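You operate a simulated robot arm through the tools that you are given. There is no shell and no other tool. Be economical: measure what you need, move in short steps, check, and stop when the job is done.

The job below is to be done with a simulated robot arm. You get a single attempt, and the scene is never put back.

JOB
Wax the middle of the folded green jacket and close the tin.
Fine: use the sponge pad and put it back. Set down upright: sponge pad. A coat counts when it lies all over at full strength: go over it till it gets no stronger.

It is judged by the outcome, as a careful person would: the job done as asked, and still so three seconds after it is handed in. It fails if anything else is knocked over, pushed out of place, dropped, spilled or broken.

ROBOT AND FRAMES
A 6-joint arm with a two-finger parallel gripper, fixed in place. Base frame: the origin is at the foot of the arm, x ahead of it, y to its left, z up; the work surface is at about z = 0.8. Lengths are in m, angles in rad, forces in N, time in s.
With the tool pointing down near the work surface it reaches from about 0.46 to 0.88 m from the base axis. Its first joint turns from -2.007 to 2.007 rad. Payload 4.2 kg.
The tool frame sits at the grasp point between the pads (the TCP): z along the fingers, y along the line on which they close. The tips reach 0.023 m beyond it. Largest opening 0.094 m; finger width 0.038, thickness 0.01; the body of the gripper, 0.054 by 0.096 m, starts 0.039 m behind the TCP.
Orientation is that of the tool frame in the base frame, as a unit quaternion [x, y, z, w]. With the fingers straight down and closing along the base's y, the tool's x points along the base's -x, its y along +y and its z along -z.

CONTROLS
- The arm moves only by the tool step_arm. Its argument "deltas" is a list of rows, each a list of 7 numbers: the turn, a rotation vector about the base's x, y, z in units of 6 degrees (1.0 is 6 degrees), then the shift along the base's x, y, z in units of 50 mm (1.0 is 50 mm), then the closure in counts, from 0 (fully open) to 255 (shut). In form: [[wx, wy, wz, tx, ty, tz, fingers], ...]. A call has 1 to 8 rows; each row shifts and turns the commanded pose from where the row before left it. A call with a number of a shift or a turn outside -1 to 1 is refused whole. A row lasts 0.2 s, in which the tool goes at most 0.05 m and 0.15 rad; a call with a longer step from one row to the next is refused whole, and so is a gripper value outside its range. A pose out of reach is approached as far as the arm can. The call stops where the force on the tool passes 40 N (or 10 N more than at its start, if that is more) or the arm is blocked; 0.2 s more then pass. The fingers move at their own pace (about 0.108 m/s each) and stop on an object; they squeeze with about 38 N. The grip force told is the motor's: it shows also when the fingers shut on nothing. Time passes only in rows, and 0.2 s behind the last, so rows that do not move let the fingers close. It gives the time, the measured TCP pose, the force on the tool (base axes), the opening and the grip force at its end, in the units of the frame above (readings bear some noise), with the torque about the TCP (base axes, N m) and any sound that the robot's microphone picked up, and new pictures: "views" is both (left out), scene, wrist or none.
- Cameras (640 x 400 px; columns grow to the right, rows downward): "scene" is fixed at [0.0514, 0.4999, 1.5709]; the picture's right is [-0.71, -0.71, 0.00], its down [-0.45, 0.45, -0.77] and it looks along [0.55, -0.54, -0.64] (base axes); focal length 331 px, centre (320, 200). "wrist" rides on the gripper at [0.086, 0.016, -0.074] in the tool frame; the picture's right is [-0.18, 0.98, 0.00], its down [-0.58, -0.11, -0.81] and it looks along [-0.79, -0.15, 0.59] (tool axes); focal length 243 px, centre (320, 200). There is no depth. A picture from a camera that has moved, and an enlarged one, comes with that camera's place and axes in the base frame and with its lens.
- lift_body(by): slides the trunk up (or, below 0, down) by that many m; the arm rides with it, the base frame stays. It gives what a move gives, with no picture.
- close_up(camera, box): a new picture of the part [left, top, right, bottom] of that camera's present view, enlarged. The clock stands still meanwhile.
- close_job(): hands the job in; it is judged then, once.

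Go step by step. Nothing tells you positions but the pictures and the camera data: compare them with the known pose of the tool, close in by small moves and look again before you grip or let go. The budget is 120 turns and 200 pictures, counting those below and the enlarged ones. Unless the task says otherwise, let go and move clear before handing in, and close with one line.

The tools are called after "Call:" by a JSON object that holds its "api" and its "payload". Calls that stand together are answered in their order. step_arm: Moves the arm, as the interface text tells. Its arguments: {"type":"object","properties":{"deltas":{"type":"array"},"views":{"type":"string","enum":["both","scene","wrist","none"]}},"required":["deltas"]} The other tools are called the same way: lift_body (by) slides the trunk up or down; close_up (camera, box) takes an enlarged picture of a part of a camera's view; close_job () hands the job in.

At the start:

```text
clock: 0.0
eef_pos: [0.6025, 0.0098, 1.0869]
ee_rot: [0.001, 1.0, 0.0, -0.001]
ft_force: [0.0, 0.3, 0.5]
wrist_torque: [0.02, 0.02, -0.01]
opening: 0.0941
gripper_force: 0.0
trunk travel left (down, up): [-0.725, 0.265]
```

scene: 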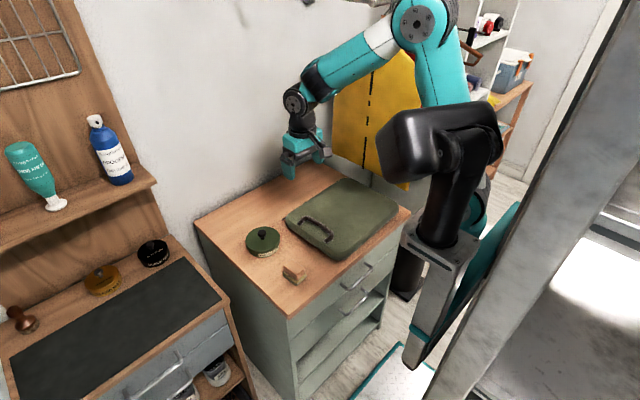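
wrist: 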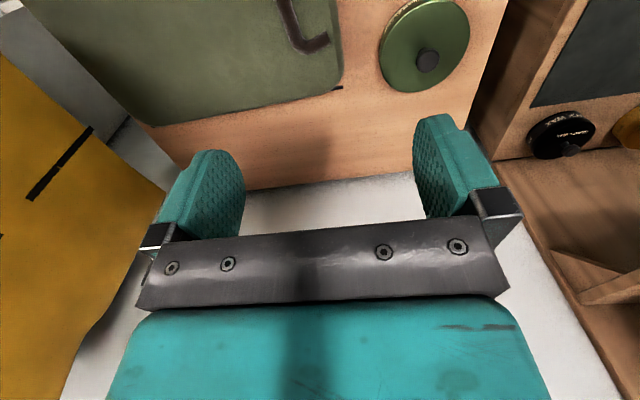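

I see a counter with a green folded jacket, a green tin with a knobbed lid, and a small sponge pad next to it. I'll look closer before moving.

Call:
{"api": "close_up", "payload": {"camera": "scene", "box": [190, 160, 420, 304]}}

Call:
{"api": "close_up", "payload": {"camera": "scene", "box": [235, 215, 325, 290]}}

Call:
{"api": "close_up", "payload": {"camera": "scene", "box": [0, 220, 230, 364]}}

Call:
{"api": "close_up", "payload": {"camera": "wrist", "box": [220, 0, 540, 200]}}

```text
2.78 times, centred on (305, 232) of scene
camera zoom: at [0.0514, 0.4999, 1.5709], right [-0.71, -0.71, 0.0], down [-0.45, 0.45, -0.77], along [0.55, -0.54, -0.64], focal length 920 px, centre (362, 111)
```

zoom: 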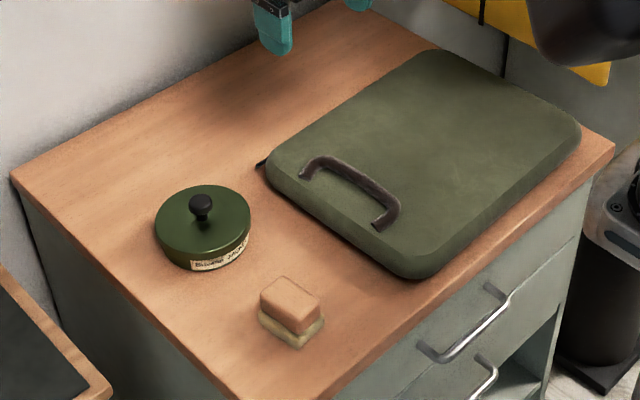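

```text
5.33 times, centred on (280, 252) of scene
camera zoom: at [0.0514, 0.4999, 1.5709], right [-0.71, -0.71, 0.0], down [-0.45, 0.45, -0.77], along [0.55, -0.54, -0.64], focal length 1767 px, centre (533, -80)
```

zoom: 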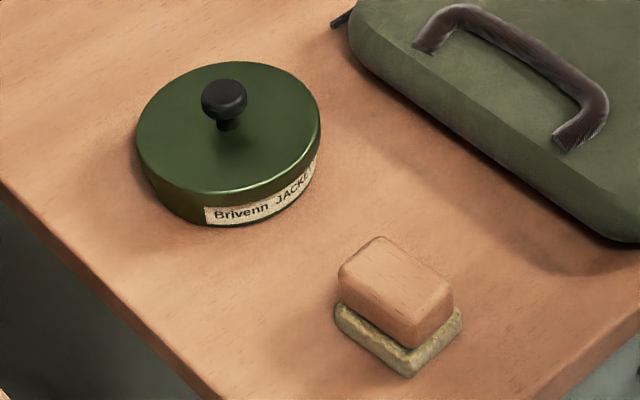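

```text
2.78 times, centred on (115, 292) of scene
camera zoom: at [0.0514, 0.4999, 1.5709], right [-0.71, -0.71, 0.0], down [-0.45, 0.45, -0.77], along [0.55, -0.54, -0.64], focal length 920 px, centre (889, -56)
```

zoom: 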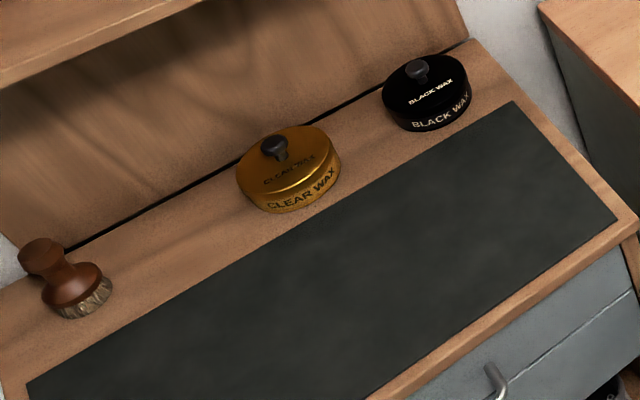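

```text
2.00 times, centred on (380, 100) of wrist
camera zoom: at [0.5178, 0.0253, 1.1618], right [0.18, 0.98, 0.0], down [0.58, -0.11, 0.81], along [0.79, -0.15, -0.59], focal length 485 px, centre (200, 400)
```

zoom: 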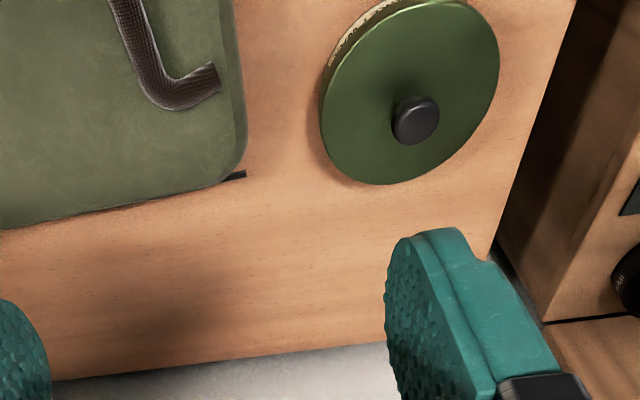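

Tin knob is at about (0.675, 0.127), the sponge at (0.526, 0.138) with its narrow side along y, and the jacket centre at (0.585, -0.13). First I'll move above the tin's knob to check.

Call:
{"api": "step_arm", "payload": {"deltas": [[0, 0, 0, 0.29, 0.468, -0.4, 0], [0, 0, 0, 0.29, 0.468, -0.4, 0], [0, 0, 0, 0.29, 0.468, -0.4, 0], [0, 0, 0, 0.29, 0.468, -0.4, 0], [0, 0, 0, 0.29, 0.468, -0.4, 0]]}}

```text
clock: 1.2
eef_pos: [0.6739, 0.1286, 0.9858]
ee_rot: [-0.001, 1.0, 0.0, 0.0]
ft_force: [0.0, -0.9, -0.9]
wrist_torque: [0.04, -0.01, 0.0]
opening: 0.0938
gripper_force: 0.0
trunk travel left (down, up): [-0.725, 0.265]
camera wrist: at [0.5886, 0.1446, 1.0611], right [0.18, 0.98, 0.0], down [0.58, -0.11, 0.81], along [0.79, -0.15, -0.59], focal length 243 px, centre (320, 200)
```

scene: 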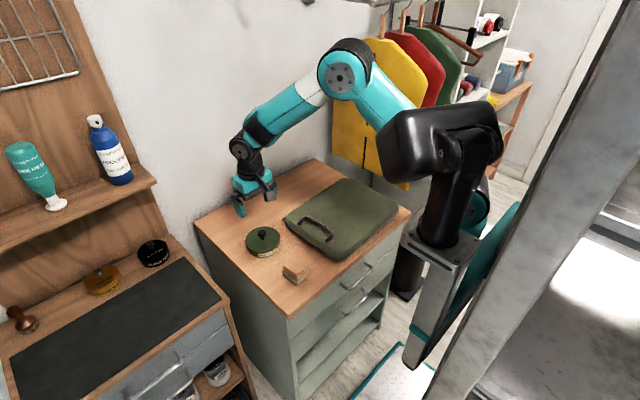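
wrist: 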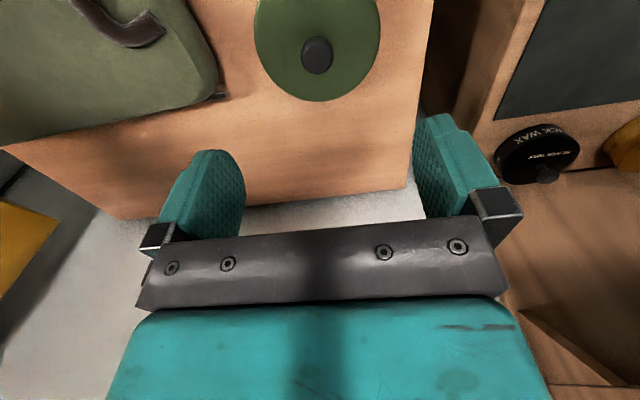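

The tool is nearly above the knob. I'll descend with a check.

Call:
{"api": "step_arm", "payload": {"deltas": [[0, 0, 0, 0, 0, -0.7, 0], [0, 0, 0, 0, 0, -0.7, 0], [0, 0, 0, 0, 0, -0.6, 0], [0, 0, 0, 0, 0, 0, 0]]}}

Call:
{"api": "close_up", "payload": {"camera": "scene", "box": [220, 200, 310, 260]}}

```text
clock: 2.2
eef_pos: [0.6761, 0.125, 0.8858]
ee_rot: [0.001, 1.0, 0.0, 0.0]
ft_force: [0.0, 0.0, 0.1]
wrist_torque: [-0.01, 0.02, 0.0]
opening: 0.094
gripper_force: 0.1
trunk travel left (down, up): [-0.725, 0.265]
camera wrist: at [0.5913, 0.1418, 0.9607], right [0.18, 0.98, 0.0], down [0.58, -0.11, 0.81], along [0.79, -0.15, -0.59], focal length 243 px, centre (320, 200)
```

scene: 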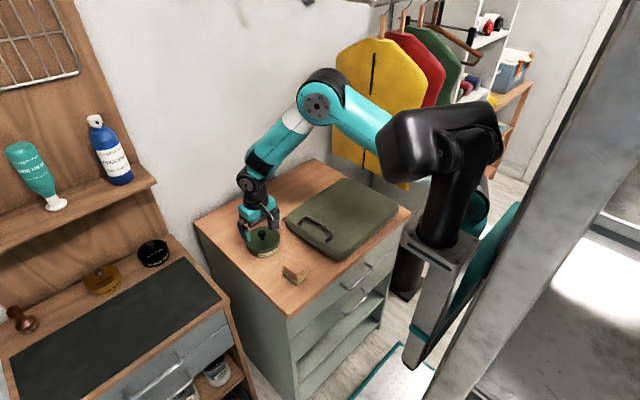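
wrist: 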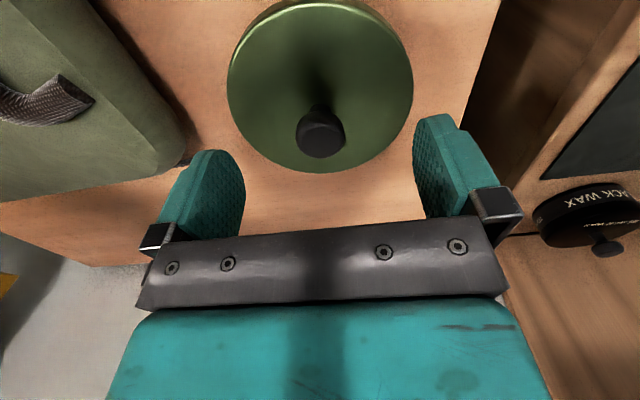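

```text
6.67 times, centred on (265, 230) of scene
camera zoom: at [0.0514, 0.4999, 1.5709], right [-0.71, -0.71, 0.0], down [-0.45, 0.45, -0.77], along [0.55, -0.54, -0.64], focal length 2209 px, centre (687, 0)
```

zoom: 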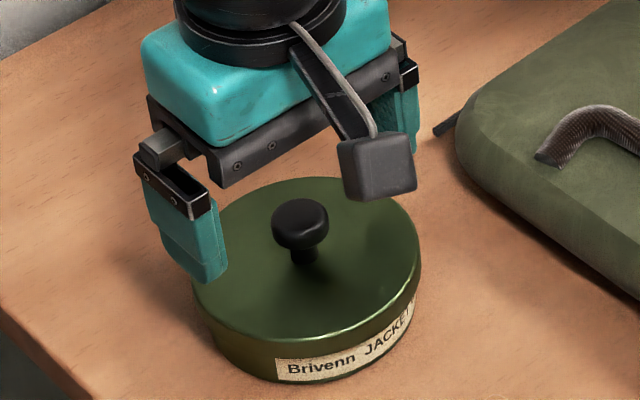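

Knob looks to be at x≈0.668, y≈0.129, top z≈0.855–0.87. I'll shift slightly and lower in small steps.

Call:
{"api": "step_arm", "payload": {"deltas": [[0, 0, 0, -0.14, 0.08, -0.12, 0], [0, 0, 0, 0, 0, -0.12, 0], [0, 0, 0, 0, 0, -0.12, 0], [0, 0, 0, 0, 0, 0, 0]]}}

Call:
{"api": "close_up", "payload": {"camera": "scene", "box": [220, 200, 310, 260]}}

```text
clock: 3.2
eef_pos: [0.6684, 0.1289, 0.8684]
ee_rot: [0.001, 1.0, 0.0, -0.001]
ft_force: [0.2, -0.1, 0.3]
wrist_torque: [-0.02, 0.01, 0.02]
opening: 0.0939
gripper_force: 0.0
trunk travel left (down, up): [-0.725, 0.265]
camera wrist: at [0.5833, 0.1462, 0.9439], right [0.18, 0.98, 0.0], down [0.58, -0.11, 0.81], along [0.79, -0.15, -0.59], focal length 243 px, centre (320, 200)
```

scene: 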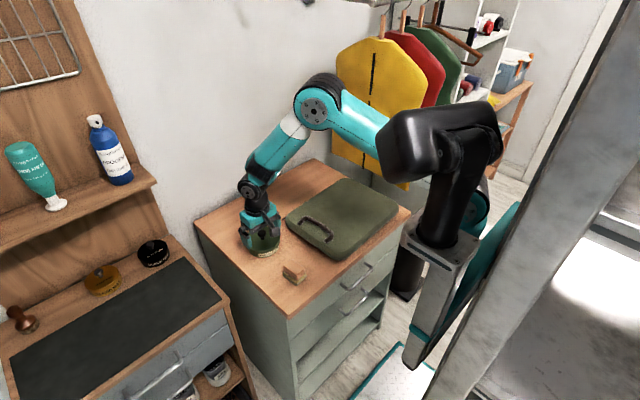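
wrist: 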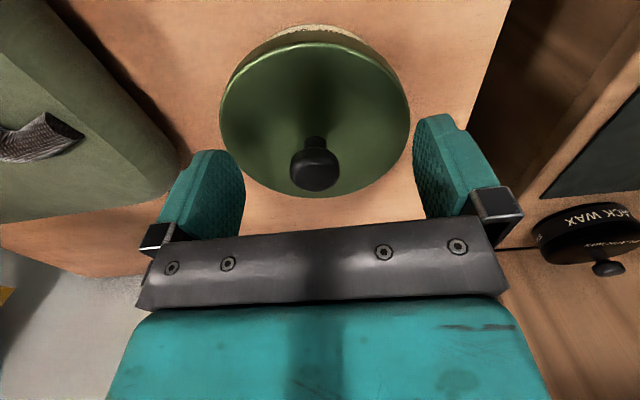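

```text
6.67 times, centred on (265, 230) of scene
camera zoom: at [0.0514, 0.4999, 1.5709], right [-0.71, -0.71, 0.0], down [-0.45, 0.45, -0.77], along [0.55, -0.54, -0.64], focal length 2209 px, centre (687, 0)
```

zoom: 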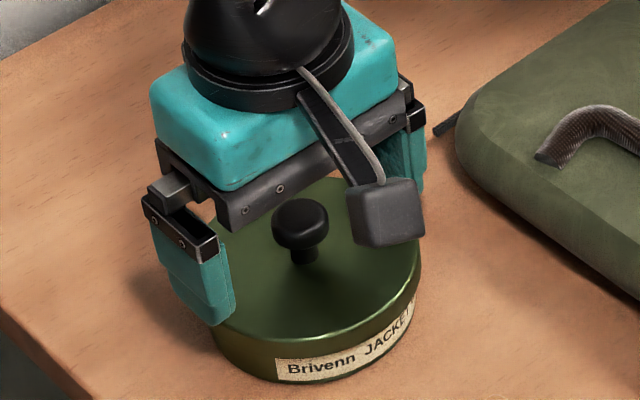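

Call:
{"api": "step_arm", "payload": {"deltas": [[0, 0, 0, 0.06, -0.02, -0.06, 0], [0, 0, 0, 0, 0, -0.06, 0], [0, 0, 0, 0, 0, -0.06, 0], [0, 0, 0, 0, 0, 0, 0]]}}

Call:
{"api": "close_up", "payload": {"camera": "scene", "box": [235, 215, 295, 255]}}

```text
clock: 4.2
eef_pos: [0.6721, 0.1282, 0.8595]
ee_rot: [0.0, 1.0, 0.0, -0.001]
ft_force: [-0.1, 0.0, 0.2]
wrist_torque: [0.0, 0.0, -0.02]
opening: 0.0941
gripper_force: 0.1
trunk travel left (down, up): [-0.725, 0.265]
camera wrist: at [0.5862, 0.1453, 0.935], right [0.18, 0.98, 0.0], down [0.58, -0.11, 0.81], along [0.79, -0.15, -0.59], focal length 243 px, centre (320, 200)
```

scene: 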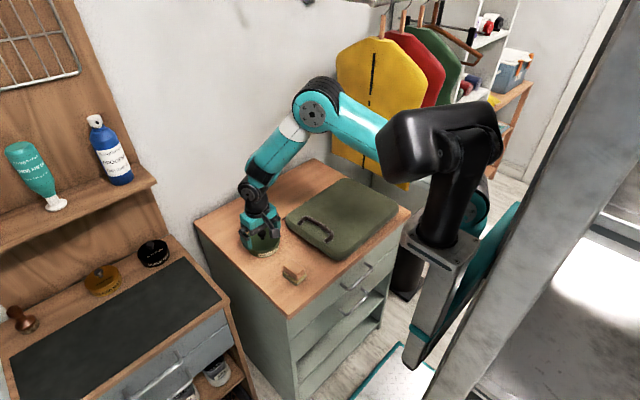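
wrist: 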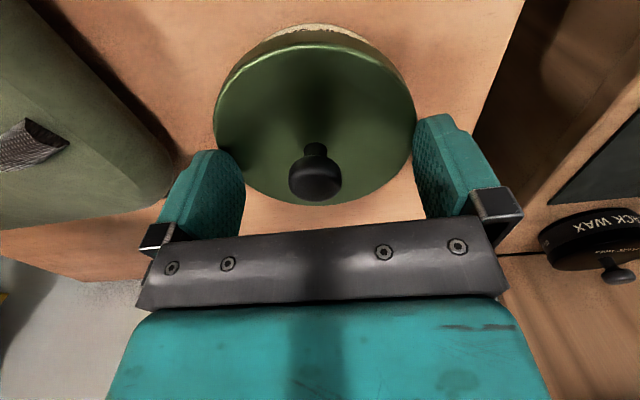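

```text
10.00 times, centred on (265, 235) of scene
camera zoom: at [0.0514, 0.4999, 1.5709], right [-0.71, -0.71, 0.0], down [-0.45, 0.45, -0.77], along [0.55, -0.54, -0.64], focal length 3314 px, centre (870, -150)
```

zoom: 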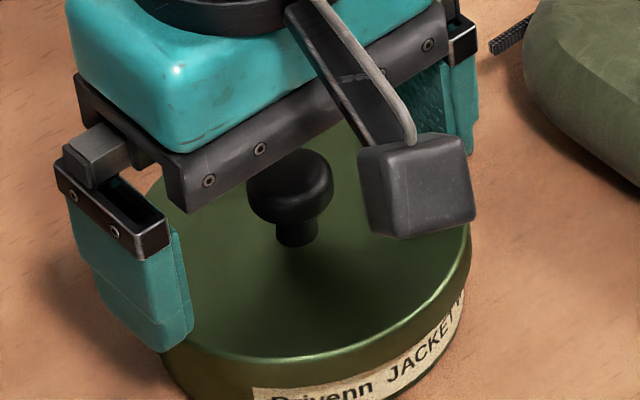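

The knob head now sits at about the TCP, so I'll close on it here.

Call:
{"api": "step_arm", "payload": {"deltas": [[0, 0, 0, 0, 0, 0, 120], [0, 0, 0, 0, 0, 0, 255], [0, 0, 0, 0, 0, 0, 255], [0, 0, 0, 0, 0, 0, 255]]}}

Call:
{"api": "close_up", "payload": {"camera": "scene", "box": [235, 215, 295, 255]}}

```text
clock: 5.2
eef_pos: [0.6721, 0.1291, 0.8602]
ee_rot: [0.0, 1.0, 0.0, 0.0]
ft_force: [-0.1, -0.3, 0.5]
wrist_torque: [0.02, 0.03, 0.01]
opening: 0.024
gripper_force: 37.9
trunk travel left (down, up): [-0.725, 0.265]
heard: snap
camera wrist: at [0.5862, 0.1453, 0.935], right [0.18, 0.98, 0.0], down [0.58, -0.11, 0.81], along [0.79, -0.15, -0.59], focal length 243 px, centre (320, 200)
```

scene: 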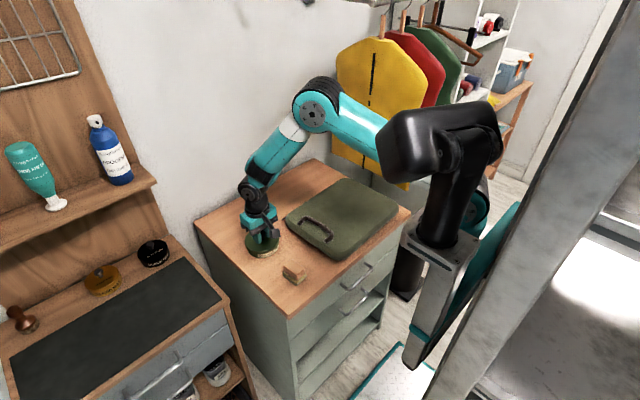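
wrist: 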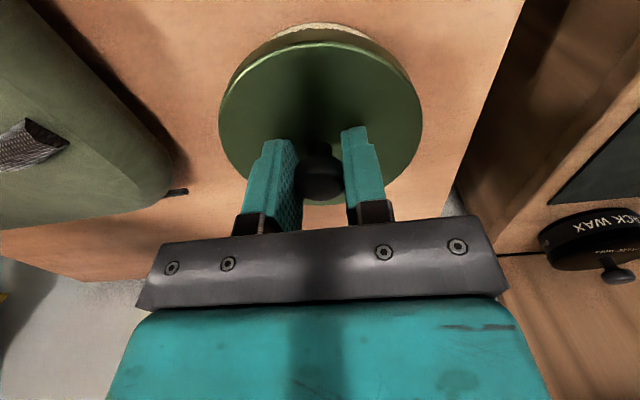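

```text
10.00 times, centred on (265, 235) of scene
camera zoom: at [0.0514, 0.4999, 1.5709], right [-0.71, -0.71, 0.0], down [-0.45, 0.45, -0.77], along [0.55, -0.54, -0.64], focal length 3314 px, centre (870, -150)
```

zoom: 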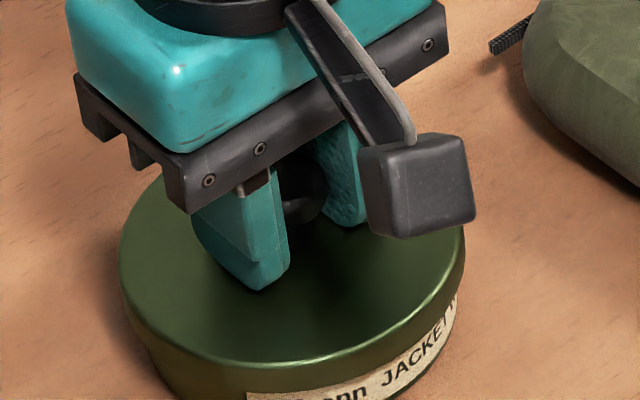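

Gripped at 24 mm, and something snapped (possibly the lid seal). I'll lift slowly straight up.

Call:
{"api": "step_arm", "payload": {"deltas": [[0, 0, 0, 0, 0, 0.1, 255], [0, 0, 0, 0, 0, 0.2, 255], [0, 0, 0, 0, 0, 0.3, 255]]}}

Call:
{"api": "close_up", "payload": {"camera": "scene", "box": [220, 200, 310, 260]}}

```text
clock: 6.0
eef_pos: [0.6705, 0.1299, 0.8898]
ee_rot: [0.001, 1.0, 0.0, -0.001]
ft_force: [-0.5, -1.7, -1.0]
wrist_torque: [0.01, 0.01, -0.01]
opening: 0.0244
gripper_force: 38.0
trunk travel left (down, up): [-0.725, 0.265]
camera wrist: at [0.5859, 0.1456, 0.9652], right [0.18, 0.98, 0.0], down [0.58, -0.11, 0.81], along [0.79, -0.15, -0.59], focal length 243 px, centre (320, 200)
```

scene: 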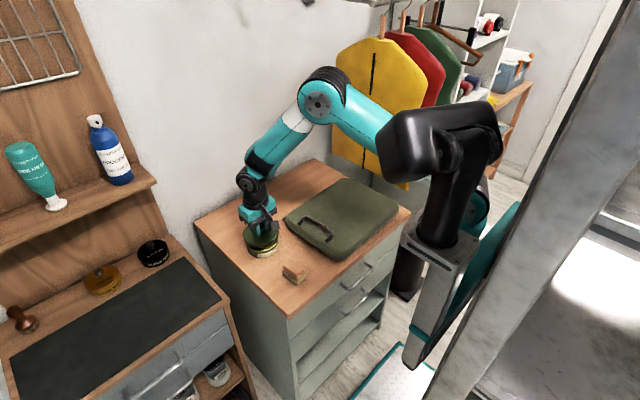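
wrist: 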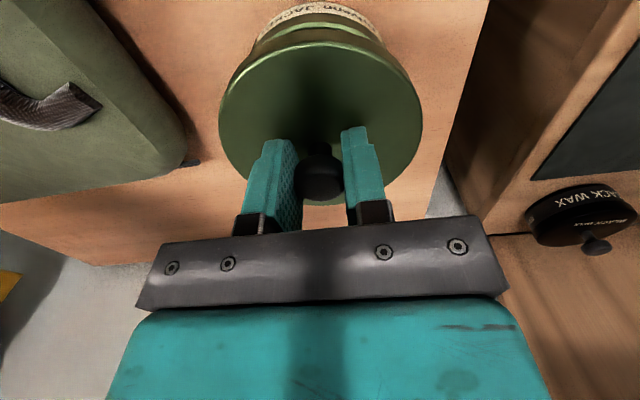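

```text
6.67 times, centred on (265, 230) of scene
camera zoom: at [0.0514, 0.4999, 1.5709], right [-0.71, -0.71, 0.0], down [-0.45, 0.45, -0.77], along [0.55, -0.54, -0.64], focal length 2209 px, centre (687, 0)
```

zoom: 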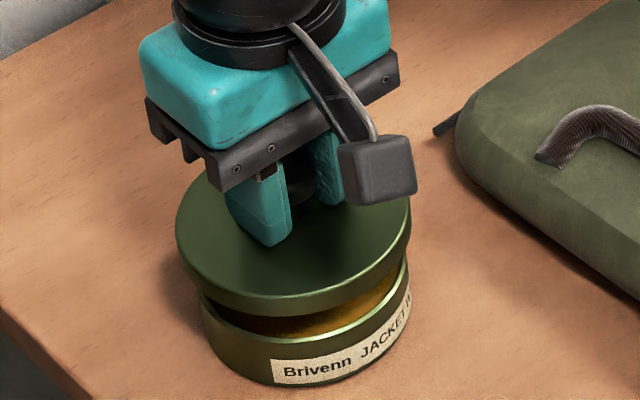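

The lid is off and the tin holds still. I'll carry the lid up and back to the empty area at about (0.82, 0.06).

Call:
{"api": "step_arm", "payload": {"deltas": [[0, 0, 0, 0, 0, 0.5, 255], [0, 0, 0, 0, 0, 0.5, 255], [0, 0, 0, 0.75, -0.35, 0, 255], [0, 0, 0, 0.75, -0.35, 0, 255], [0, 0, 0, 0.75, -0.35, 0, 255], [0, 0, 0, 0.75, -0.35, 0, 255], [0, 0, 0, 0, 0, 0, 255]]}}

Call:
{"api": "close_up", "payload": {"camera": "scene", "box": [180, 140, 330, 290]}}

```text
clock: 7.6
eef_pos: [0.8228, 0.0577, 0.9402]
ee_rot: [0.0, 1.0, 0.0, 0.0]
ft_force: [1.0, 0.8, -1.3]
wrist_torque: [-0.02, -0.01, 0.01]
opening: 0.024
gripper_force: 37.8
trunk travel left (down, up): [-0.725, 0.265]
camera wrist: at [0.7379, 0.0744, 1.0148], right [0.18, 0.98, 0.0], down [0.58, -0.11, 0.81], along [0.79, -0.15, -0.59], focal length 243 px, centre (320, 200)
```

scene: 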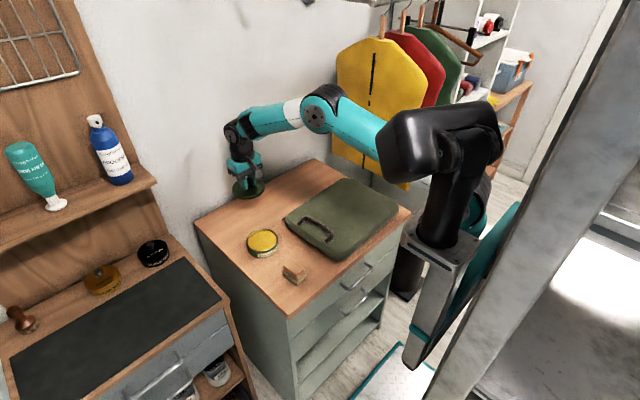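
wrist: 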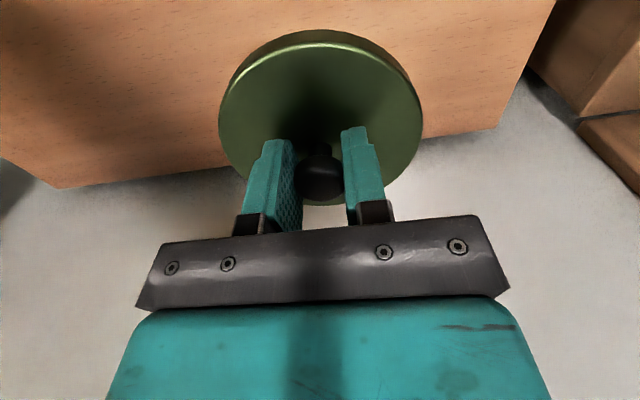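

```text
2.67 times, centred on (255, 215) of scene
camera zoom: at [0.0514, 0.4999, 1.5709], right [-0.71, -0.71, 0.0], down [-0.45, 0.45, -0.77], along [0.55, -0.54, -0.64], focal length 884 px, centre (493, 160)
```

zoom: 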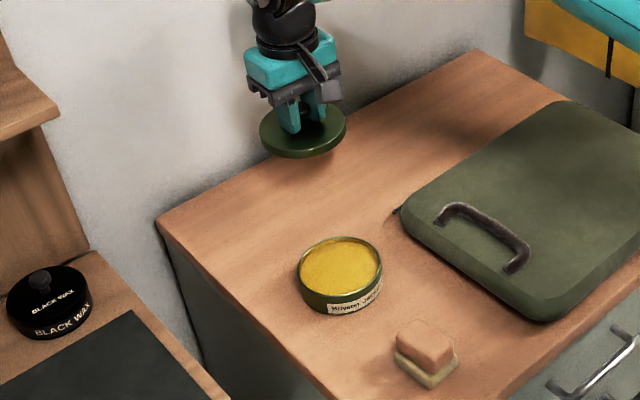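

Clear table beneath the lid. Lowering carefully.

Call:
{"api": "step_arm", "payload": {"deltas": [[0, 0, 0, 0, 0, -0.6, 255], [0, 0, 0, 0, 0, -0.6, 255], [0, 0, 0, 0, 0, -0.4, 255], [0, 0, 0, 0, 0, -0.16, 255], [0, 0, 0, 0, 0, 0, 255]]}}

Call:
{"api": "close_up", "payload": {"camera": "scene", "box": [205, 160, 295, 220]}}

```text
clock: 8.8
eef_pos: [0.8233, 0.0573, 0.8514]
ee_rot: [0.0, 1.0, 0.0, 0.0]
ft_force: [0.1, -0.9, -0.3]
wrist_torque: [-0.04, 0.01, -0.01]
opening: 0.0241
gripper_force: 38.2
trunk travel left (down, up): [-0.725, 0.265]
camera wrist: at [0.7369, 0.0754, 0.926], right [0.18, 0.98, 0.0], down [0.58, -0.11, 0.81], along [0.79, -0.15, -0.59], focal length 243 px, centre (320, 200)
```

scene: 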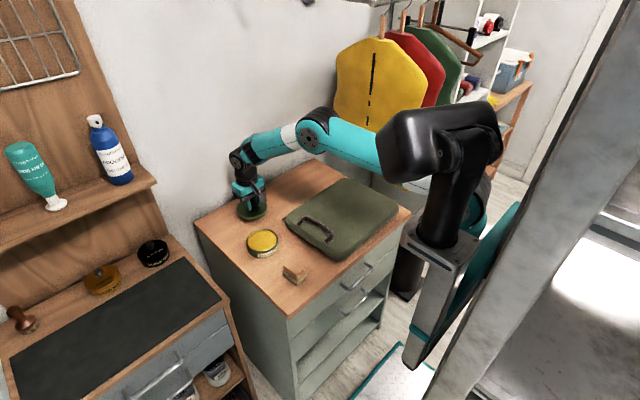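
wrist: 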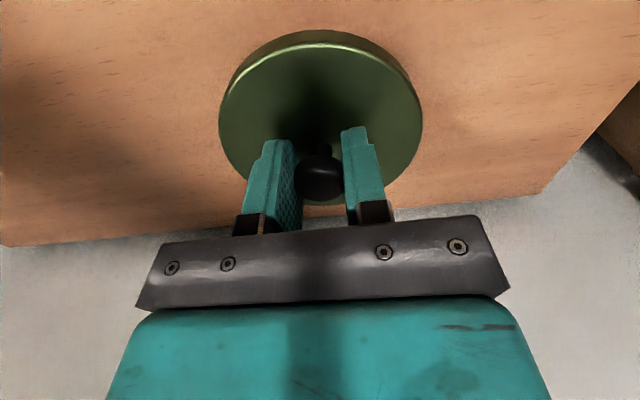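

```text
6.67 times, centred on (250, 190) of scene
camera zoom: at [0.0514, 0.4999, 1.5709], right [-0.71, -0.71, 0.0], down [-0.45, 0.45, -0.77], along [0.55, -0.54, -0.64], focal length 2209 px, centre (787, 267)
```

zoom: 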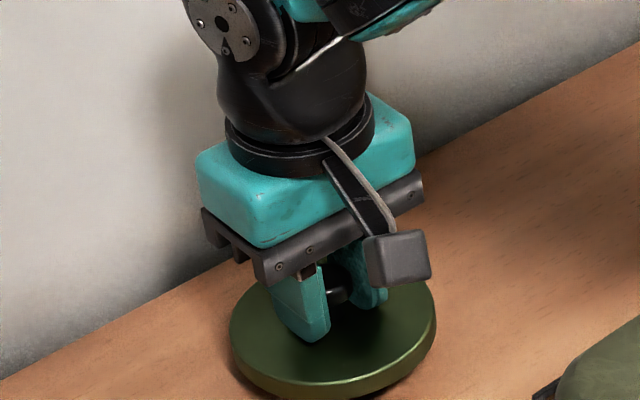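

Nearly down; a few more small steps until contact shows.

Call:
{"api": "step_arm", "payload": {"deltas": [[0, 0, 0, 0, 0, -0.06, 255], [0, 0, 0, 0, 0, -0.06, 255], [0, 0, 0, 0, 0, 0, 255]], "views": "none"}}

```text
clock: 9.6
eef_pos: [0.8214, 0.0583, 0.8462]
ee_rot: [-0.001, 1.0, 0.001, 0.001]
ft_force: [-0.1, -0.3, -0.4]
wrist_torque: [-0.04, 0.03, 0.0]
opening: 0.0243
gripper_force: 37.8
trunk travel left (down, up): [-0.725, 0.265]
```

Call:
{"api": "step_arm", "payload": {"deltas": [[0, 0, 0, 0, 0, -0.05, 255], [0, 0, 0, 0, 0, -0.03, 255], [0, 0, 0, 0, 0, 0, 255]], "views": "none"}}

Call:
{"api": "close_up", "payload": {"camera": "scene", "box": [220, 180, 280, 225]}}

```text
clock: 10.4
eef_pos: [0.8219, 0.0591, 0.8423]
ee_rot: [0.001, 1.0, 0.0, 0.0]
ft_force: [0.1, -0.6, -0.8]
wrist_torque: [0.01, -0.02, 0.02]
opening: 0.024
gripper_force: 38.0
trunk travel left (down, up): [-0.725, 0.265]
```

```text
8.89 times, centred on (250, 202) of scene
camera zoom: at [0.0514, 0.4999, 1.5709], right [-0.71, -0.71, 0.0], down [-0.45, 0.45, -0.77], along [0.55, -0.54, -0.64], focal length 2945 px, centre (942, 178)
```

zoom: 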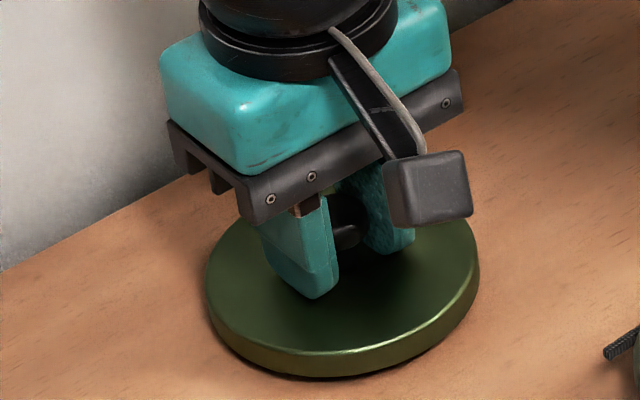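

Almost touching. Two more 2 mm steps.

Call:
{"api": "step_arm", "payload": {"deltas": [[0, 0, 0, 0, 0, -0.04, 255], [0, 0, 0, 0, 0, -0.02, 255], [0, 0, 0, 0, 0, 0, 255]], "views": "none"}}

```text
clock: 11.2
eef_pos: [0.8217, 0.0586, 0.8382]
ee_rot: [0.0, 1.0, 0.001, 0.0]
ft_force: [0.0, -0.3, -0.3]
wrist_torque: [0.04, 0.01, 0.0]
opening: 0.0243
gripper_force: 38.3
trunk travel left (down, up): [-0.725, 0.265]
```

Call:
{"api": "step_arm", "payload": {"deltas": [[0, 0, 0, 0, 0, -0.03, 255], [0, 0, 0, 0, 0, -0.02, 255], [0, 0, 0, 0, 0, 0, 255]], "views": "none"}}

Call:
{"api": "close_up", "payload": {"camera": "scene", "box": [220, 180, 280, 225]}}

```text
clock: 12.0
eef_pos: [0.8219, 0.0587, 0.8362]
ee_rot: [-0.001, 1.0, 0.0, 0.0]
ft_force: [-0.1, 0.1, -0.3]
wrist_torque: [0.01, -0.04, 0.02]
opening: 0.024
gripper_force: 38.3
trunk travel left (down, up): [-0.725, 0.265]
```

```text
8.89 times, centred on (250, 202) of scene
camera zoom: at [0.0514, 0.4999, 1.5709], right [-0.71, -0.71, 0.0], down [-0.45, 0.45, -0.77], along [0.55, -0.54, -0.64], focal length 2945 px, centre (942, 178)
```

zoom: 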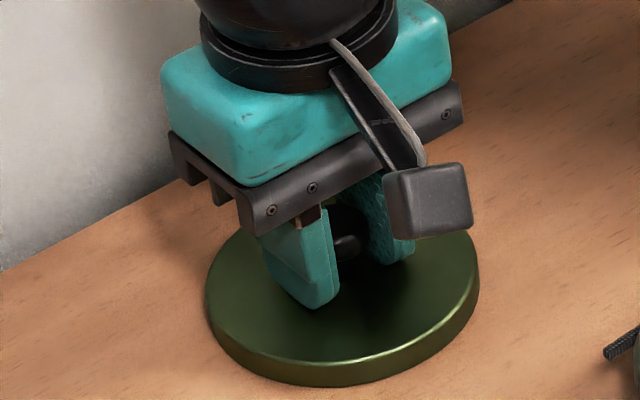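

Call:
{"api": "step_arm", "payload": {"deltas": [[0, 0, 0, 0, 0, -0.03, 255], [0, 0, 0, 0, 0, -0.02, 255], [0, 0, 0, 0, 0, 0, 255]], "views": "none"}}

```text
clock: 12.8
eef_pos: [0.8221, 0.0591, 0.8347]
ee_rot: [-0.001, 1.0, 0.0, 0.001]
ft_force: [-2.4, 0.9, 14.2]
wrist_torque: [0.03, 0.49, -0.02]
opening: 0.024
gripper_force: 37.8
trunk travel left (down, up): [-0.725, 0.265]
```

Contact at z≈0.835. Releasing and rising.

Call:
{"api": "step_arm", "payload": {"deltas": [[0, 0, 0, 0, 0, 0.02, 255], [0, 0, 0, 0, 0, 0, 60], [0, 0, 0, 0, 0, 0, 0], [0, 0, 0, 0, 0, 0.4, 0], [0, 0, 0, 0, 0, 0.8, 0], [0, 0, 0, 0, 0, 0.8, 0]]}}

Call:
{"api": "close_up", "payload": {"camera": "scene", "box": [210, 180, 330, 290]}}

```text
clock: 14.2
eef_pos: [0.8212, 0.0609, 0.9353]
ee_rot: [0.0, 1.0, 0.001, -0.001]
ft_force: [0.3, 0.8, -0.5]
wrist_torque: [0.01, -0.01, -0.02]
opening: 0.0939
gripper_force: 0.2
trunk travel left (down, up): [-0.725, 0.265]
camera wrist: at [0.7357, 0.0764, 1.0109], right [0.18, 0.98, 0.0], down [0.58, -0.11, 0.81], along [0.79, -0.15, -0.59], focal length 243 px, centre (320, 200)
```

scene: 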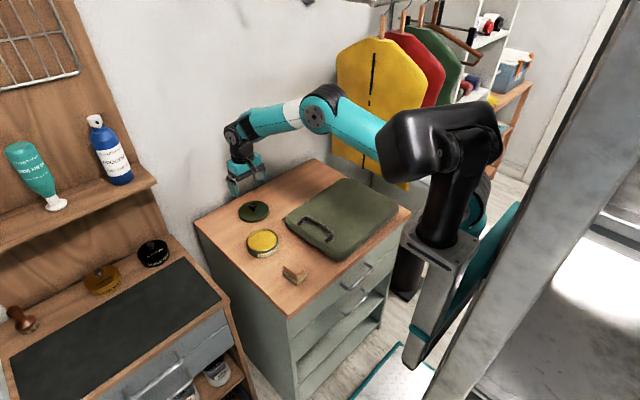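
wrist: 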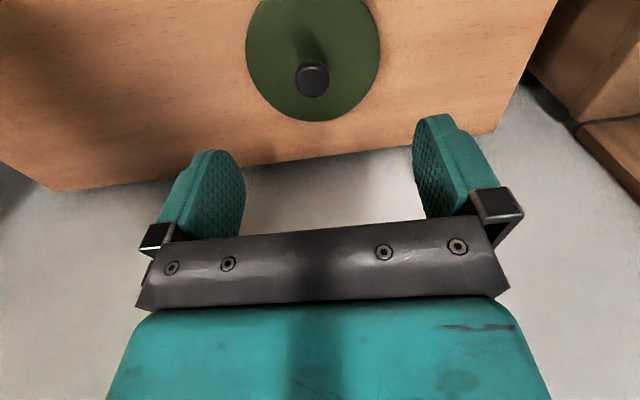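

```text
3.64 times, centred on (270, 235) of scene
camera zoom: at [0.0514, 0.4999, 1.5709], right [-0.71, -0.71, 0.0], down [-0.45, 0.45, -0.77], along [0.55, -0.54, -0.64], focal length 1205 px, centre (502, 73)
```

zoom: 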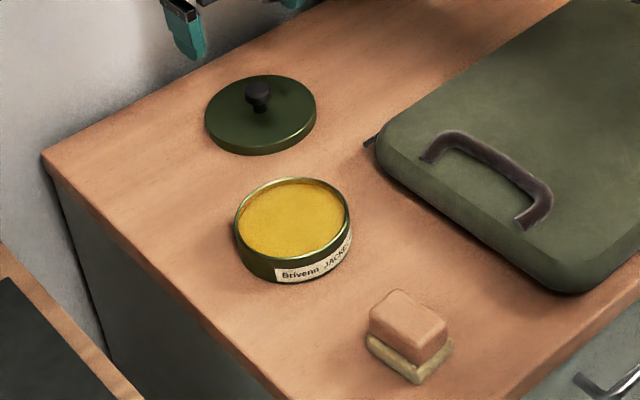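

Lid rests flat. Next, the sponge: moving above it at (0.526, 0.138).

Call:
{"api": "step_arm", "payload": {"deltas": [[0, 0, 0, -0.74, 0.195, 0.0, 0], [0, 0, 0, -0.74, 0.195, 0, 0], [0, 0, 0, -0.74, 0.195, 0, 0], [0, 0, 0, -0.74, 0.195, 0, 0], [0, 0, 0, -0.74, 0.195, 0, 0], [0, 0, 0, -0.74, 0.195, 0, 0], [0, 0, 0, -0.74, 0.195, 0, 0], [0, 0, 0, -0.74, 0.195, 0, 0]]}}

Call:
{"api": "close_up", "payload": {"camera": "scene", "box": [250, 230, 340, 290]}}

```text
clock: 16.0
eef_pos: [0.5249, 0.1364, 0.933]
ee_rot: [-0.001, 1.0, 0.0, 0.0]
ft_force: [0.8, 0.2, 0.0]
wrist_torque: [0.0, -0.01, -0.02]
opening: 0.0938
gripper_force: 0.0
trunk travel left (down, up): [-0.725, 0.265]
camera wrist: at [0.4398, 0.1524, 1.0084], right [0.18, 0.98, 0.0], down [0.58, -0.11, 0.81], along [0.79, -0.15, -0.59], focal length 243 px, centre (320, 200)
```

scene: 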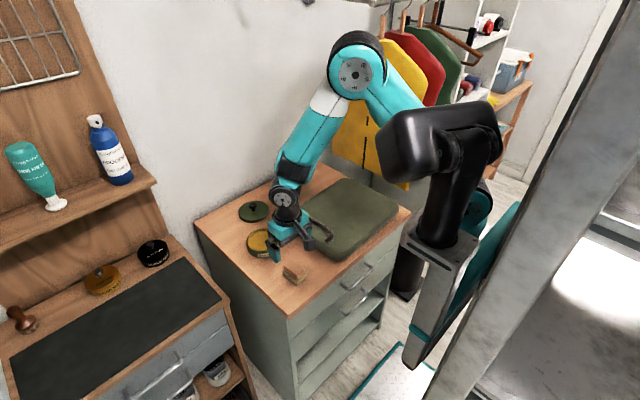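
wrist: 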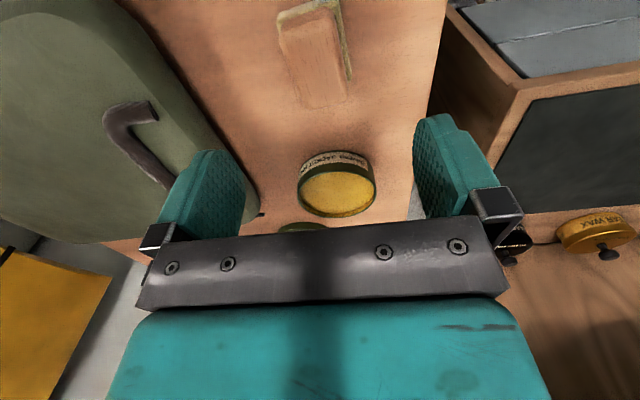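

```text
6.67 times, centred on (295, 260) of scene
camera zoom: at [0.0514, 0.4999, 1.5709], right [-0.71, -0.71, 0.0], down [-0.45, 0.45, -0.77], along [0.55, -0.54, -0.64], focal length 2209 px, centre (487, -200)
```

zoom: 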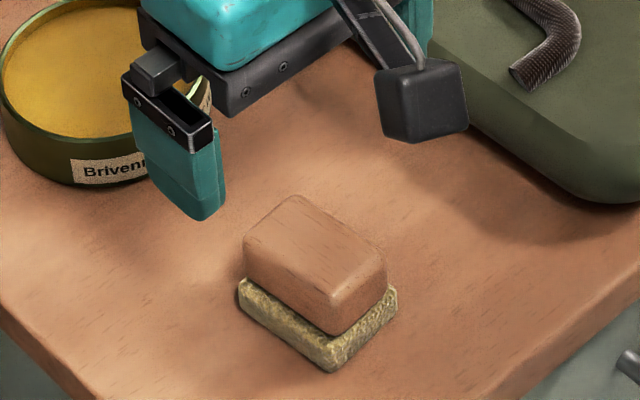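

Call:
{"api": "close_up", "payload": {"camera": "wrist", "box": [240, 0, 400, 120]}}

```text
3.33 times, centred on (320, 60) of wrist
camera zoom: at [0.4398, 0.1524, 1.0084], right [0.18, 0.98, 0.0], down [0.58, -0.11, 0.81], along [0.79, -0.15, -0.59], focal length 809 px, centre (320, 667)
```

zoom: 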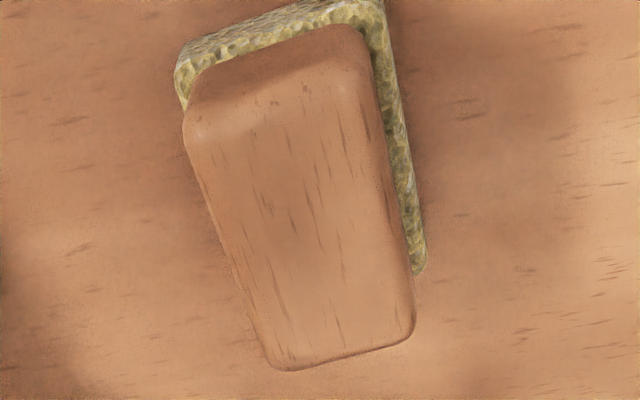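

Block centre is ≈(0.521, 0.135), about 36 × 52 mm, turned about 3–4°. I'll align and descend to z≈0.845.

Call:
{"api": "step_arm", "payload": {"deltas": [[0, 0, 0.55, -0.08, -0.03, -0.5, 0], [0, 0, 0, 0, 0, -0.5, 0], [0, 0, 0, 0, 0, -0.4, 0], [0, 0, 0, 0, 0, -0.3, 0], [0, 0, 0, 0, 0, 0, 0]]}}

Call:
{"api": "close_up", "payload": {"camera": "scene", "box": [260, 245, 320, 290]}}

```text
clock: 17.2
eef_pos: [0.5232, 0.1352, 0.8469]
ee_rot: [-0.03, 1.0, 0.001, 0.0]
ft_force: [0.2, 0.2, -0.4]
wrist_torque: [0.02, -0.01, -0.04]
opening: 0.094
gripper_force: 0.1
trunk travel left (down, up): [-0.725, 0.265]
camera wrist: at [0.4361, 0.1473, 0.9229], right [0.13, 0.99, 0.0], down [0.59, -0.08, 0.81], along [0.8, -0.1, -0.59], focal length 243 px, centre (320, 200)
```

scene: 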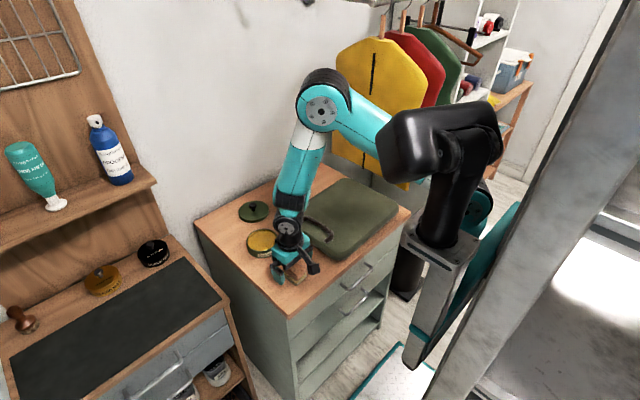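
wrist: 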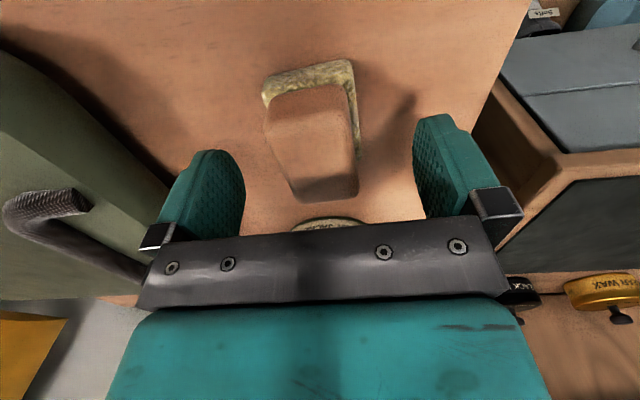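

```text
8.89 times, centred on (290, 268) of scene
camera zoom: at [0.0514, 0.4999, 1.5709], right [-0.71, -0.71, 0.0], down [-0.45, 0.45, -0.77], along [0.55, -0.54, -0.64], focal length 2945 px, centre (587, -400)
```

zoom: 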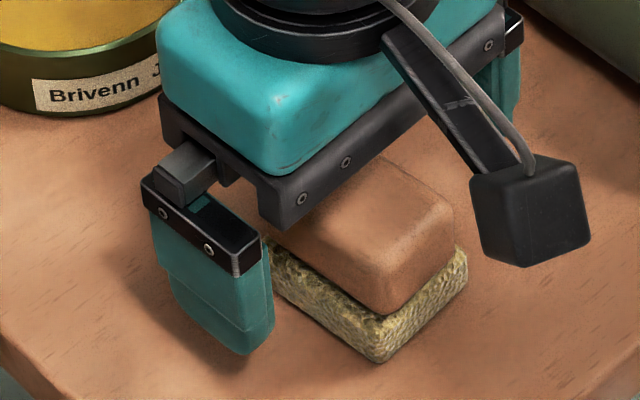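

Alignment looks good. I'll nudge and grip the wooden block just above the sponge.

Call:
{"api": "step_arm", "payload": {"deltas": [[0, 0, 0, -0.07, 0.02, -0.07, 0], [0, 0, 0, 0, 0, 0, 100], [0, 0, 0, 0, 0, 0, 255], [0, 0, 0, 0, 0, 0, 255], [0, 0, 0, 0, 0, 0, 255]]}}

Call:
{"api": "close_up", "payload": {"camera": "scene", "box": [260, 245, 320, 290]}}

```text
clock: 18.4
eef_pos: [0.518, 0.1363, 0.8442]
ee_rot: [-0.029, 1.0, 0.0, 0.0]
ft_force: [0.1, -0.3, 0.3]
wrist_torque: [0.01, 0.01, 0.01]
opening: 0.035
gripper_force: 38.3
trunk travel left (down, up): [-0.725, 0.265]
camera wrist: at [0.4322, 0.1479, 0.92], right [0.13, 0.99, 0.0], down [0.59, -0.08, 0.81], along [0.8, -0.1, -0.59], focal length 243 px, centre (320, 200)
```

scene: 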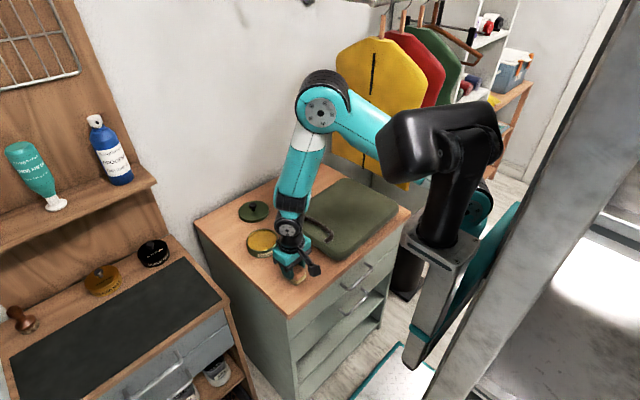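
wrist: 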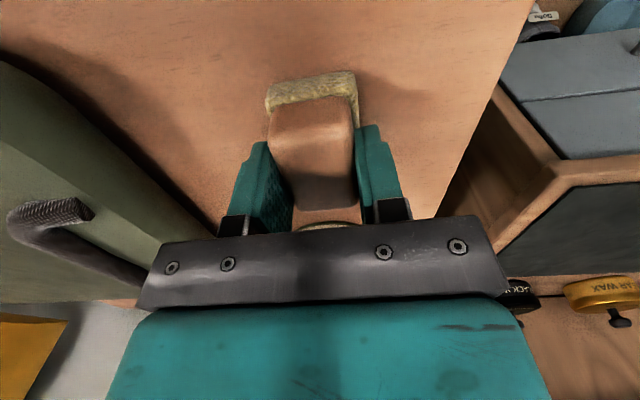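

```text
8.89 times, centred on (290, 268) of scene
camera zoom: at [0.0514, 0.4999, 1.5709], right [-0.71, -0.71, 0.0], down [-0.45, 0.45, -0.77], along [0.55, -0.54, -0.64], focal length 2945 px, centre (587, -400)
```

zoom: 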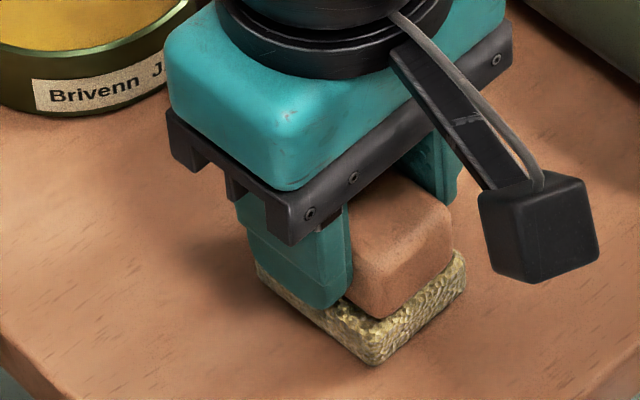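

Gripped (rest pose TCP 0.518, 0.136, 0.844). Lift and carry over the tin.

Call:
{"api": "step_arm", "payload": {"deltas": [[0, 0, 0, 0, 0, 0.3, 255], [0, 0, 0, 0, 0, 0.7, 255], [0, 0, 0, 0, 0, 0.7, 255], [0, 0, 0, 0.78, -0.04, 0, 255], [0, 0, 0, 0.78, -0.04, 0, 255], [0, 0, 0, 0.78, -0.04, 0, 255], [0, 0, 0, 0.78, -0.04, 0, 255], [0, 0, 0, 0, 0, -0.4, 255]]}}

Call:
{"api": "close_up", "payload": {"camera": "scene", "box": [220, 200, 310, 260]}}

```text
clock: 20.2
eef_pos: [0.674, 0.1275, 0.9109]
ee_rot: [-0.029, 1.0, 0.0, 0.0]
ft_force: [0.1, -0.2, 0.7]
wrist_torque: [0.01, -0.01, 0.01]
opening: 0.0349
gripper_force: 37.8
trunk travel left (down, up): [-0.725, 0.265]
camera wrist: at [0.5875, 0.1396, 0.9863], right [0.13, 0.99, 0.0], down [0.59, -0.08, 0.81], along [0.8, -0.1, -0.59], focal length 243 px, centre (320, 200)
```

scene: 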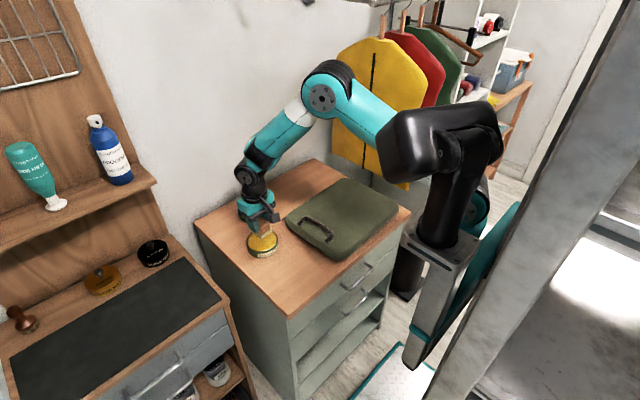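
wrist: 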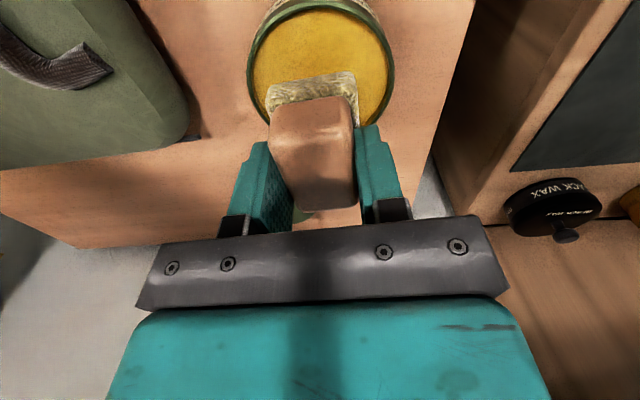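

```text
6.67 times, centred on (265, 230) of scene
camera zoom: at [0.0514, 0.4999, 1.5709], right [-0.71, -0.71, 0.0], down [-0.45, 0.45, -0.77], along [0.55, -0.54, -0.64], focal length 2209 px, centre (687, 0)
```

zoom: 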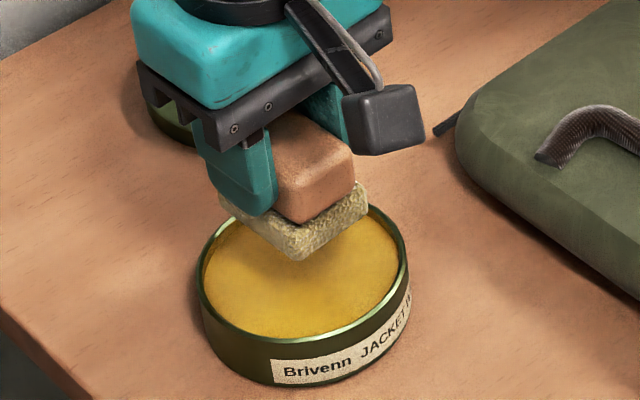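

Centred over the wax. Lowering to contact gently.

Call:
{"api": "step_arm", "payload": {"deltas": [[0, 0, 0, 0, 0, -0.4, 255], [0, 0, 0, 0, 0, -0.2, 255], [0, 0, 0, 0, 0, -0.08, 255], [0, 0, 0, 0, 0, -0.06, 255]]}}

Call:
{"api": "close_up", "payload": {"camera": "scene", "box": [220, 200, 310, 260]}}

```text
clock: 21.2
eef_pos: [0.6752, 0.1282, 0.8736]
ee_rot: [-0.028, 1.0, 0.001, 0.001]
ft_force: [-0.5, -0.6, 0.3]
wrist_torque: [-0.03, 0.02, -0.02]
opening: 0.0353
gripper_force: 37.8
trunk travel left (down, up): [-0.725, 0.265]
camera wrist: at [0.588, 0.1401, 0.9491], right [0.13, 0.99, 0.0], down [0.59, -0.08, 0.81], along [0.8, -0.1, -0.59], focal length 243 px, centre (320, 200)
```

scene: 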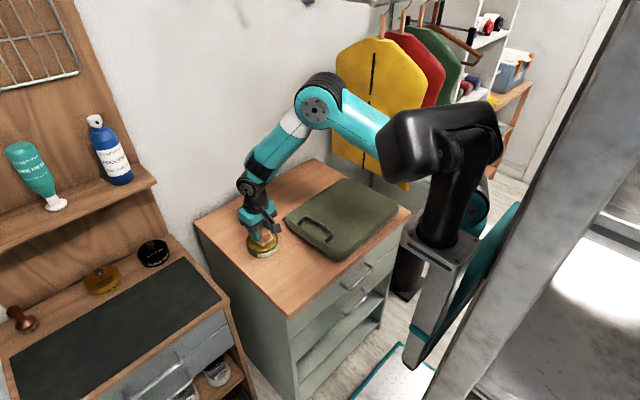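
wrist: 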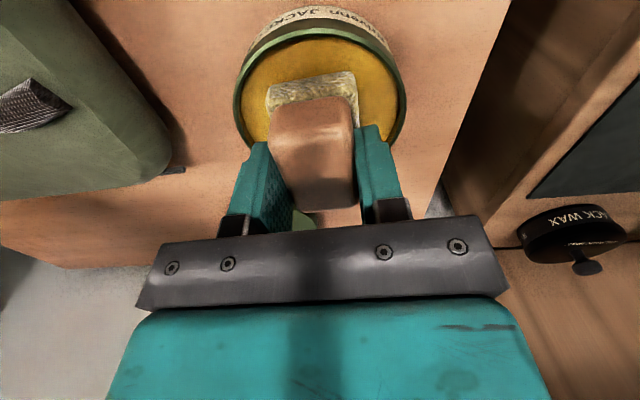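

```text
6.67 times, centred on (265, 230) of scene
camera zoom: at [0.0514, 0.4999, 1.5709], right [-0.71, -0.71, 0.0], down [-0.45, 0.45, -0.77], along [0.55, -0.54, -0.64], focal length 2209 px, centre (687, 0)
```

zoom: 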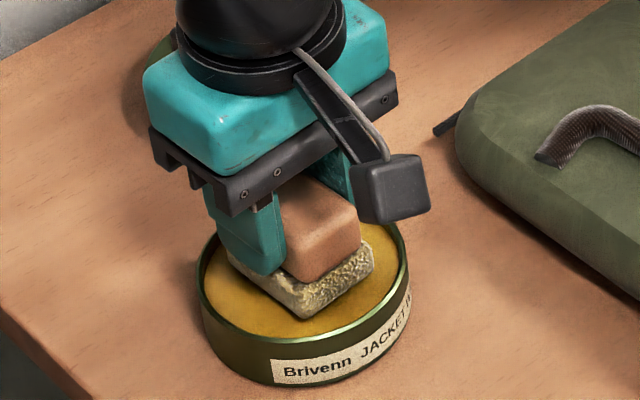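

Call:
{"api": "step_arm", "payload": {"deltas": [[0, 0, 0, -0.08, 0, -0.06, 255], [0, 0, 0, 0, 0, -0.04, 255], [0, 0, 0, 0, 0, -0.04, 255]], "views": "none"}}

```text
clock: 22.0
eef_pos: [0.6702, 0.1286, 0.8689]
ee_rot: [-0.029, 1.0, 0.0, 0.003]
ft_force: [-2.3, 0.0, 29.8]
wrist_torque: [-0.09, 0.13, 0.0]
opening: 0.0348
gripper_force: 37.9
trunk travel left (down, up): [-0.725, 0.265]
```

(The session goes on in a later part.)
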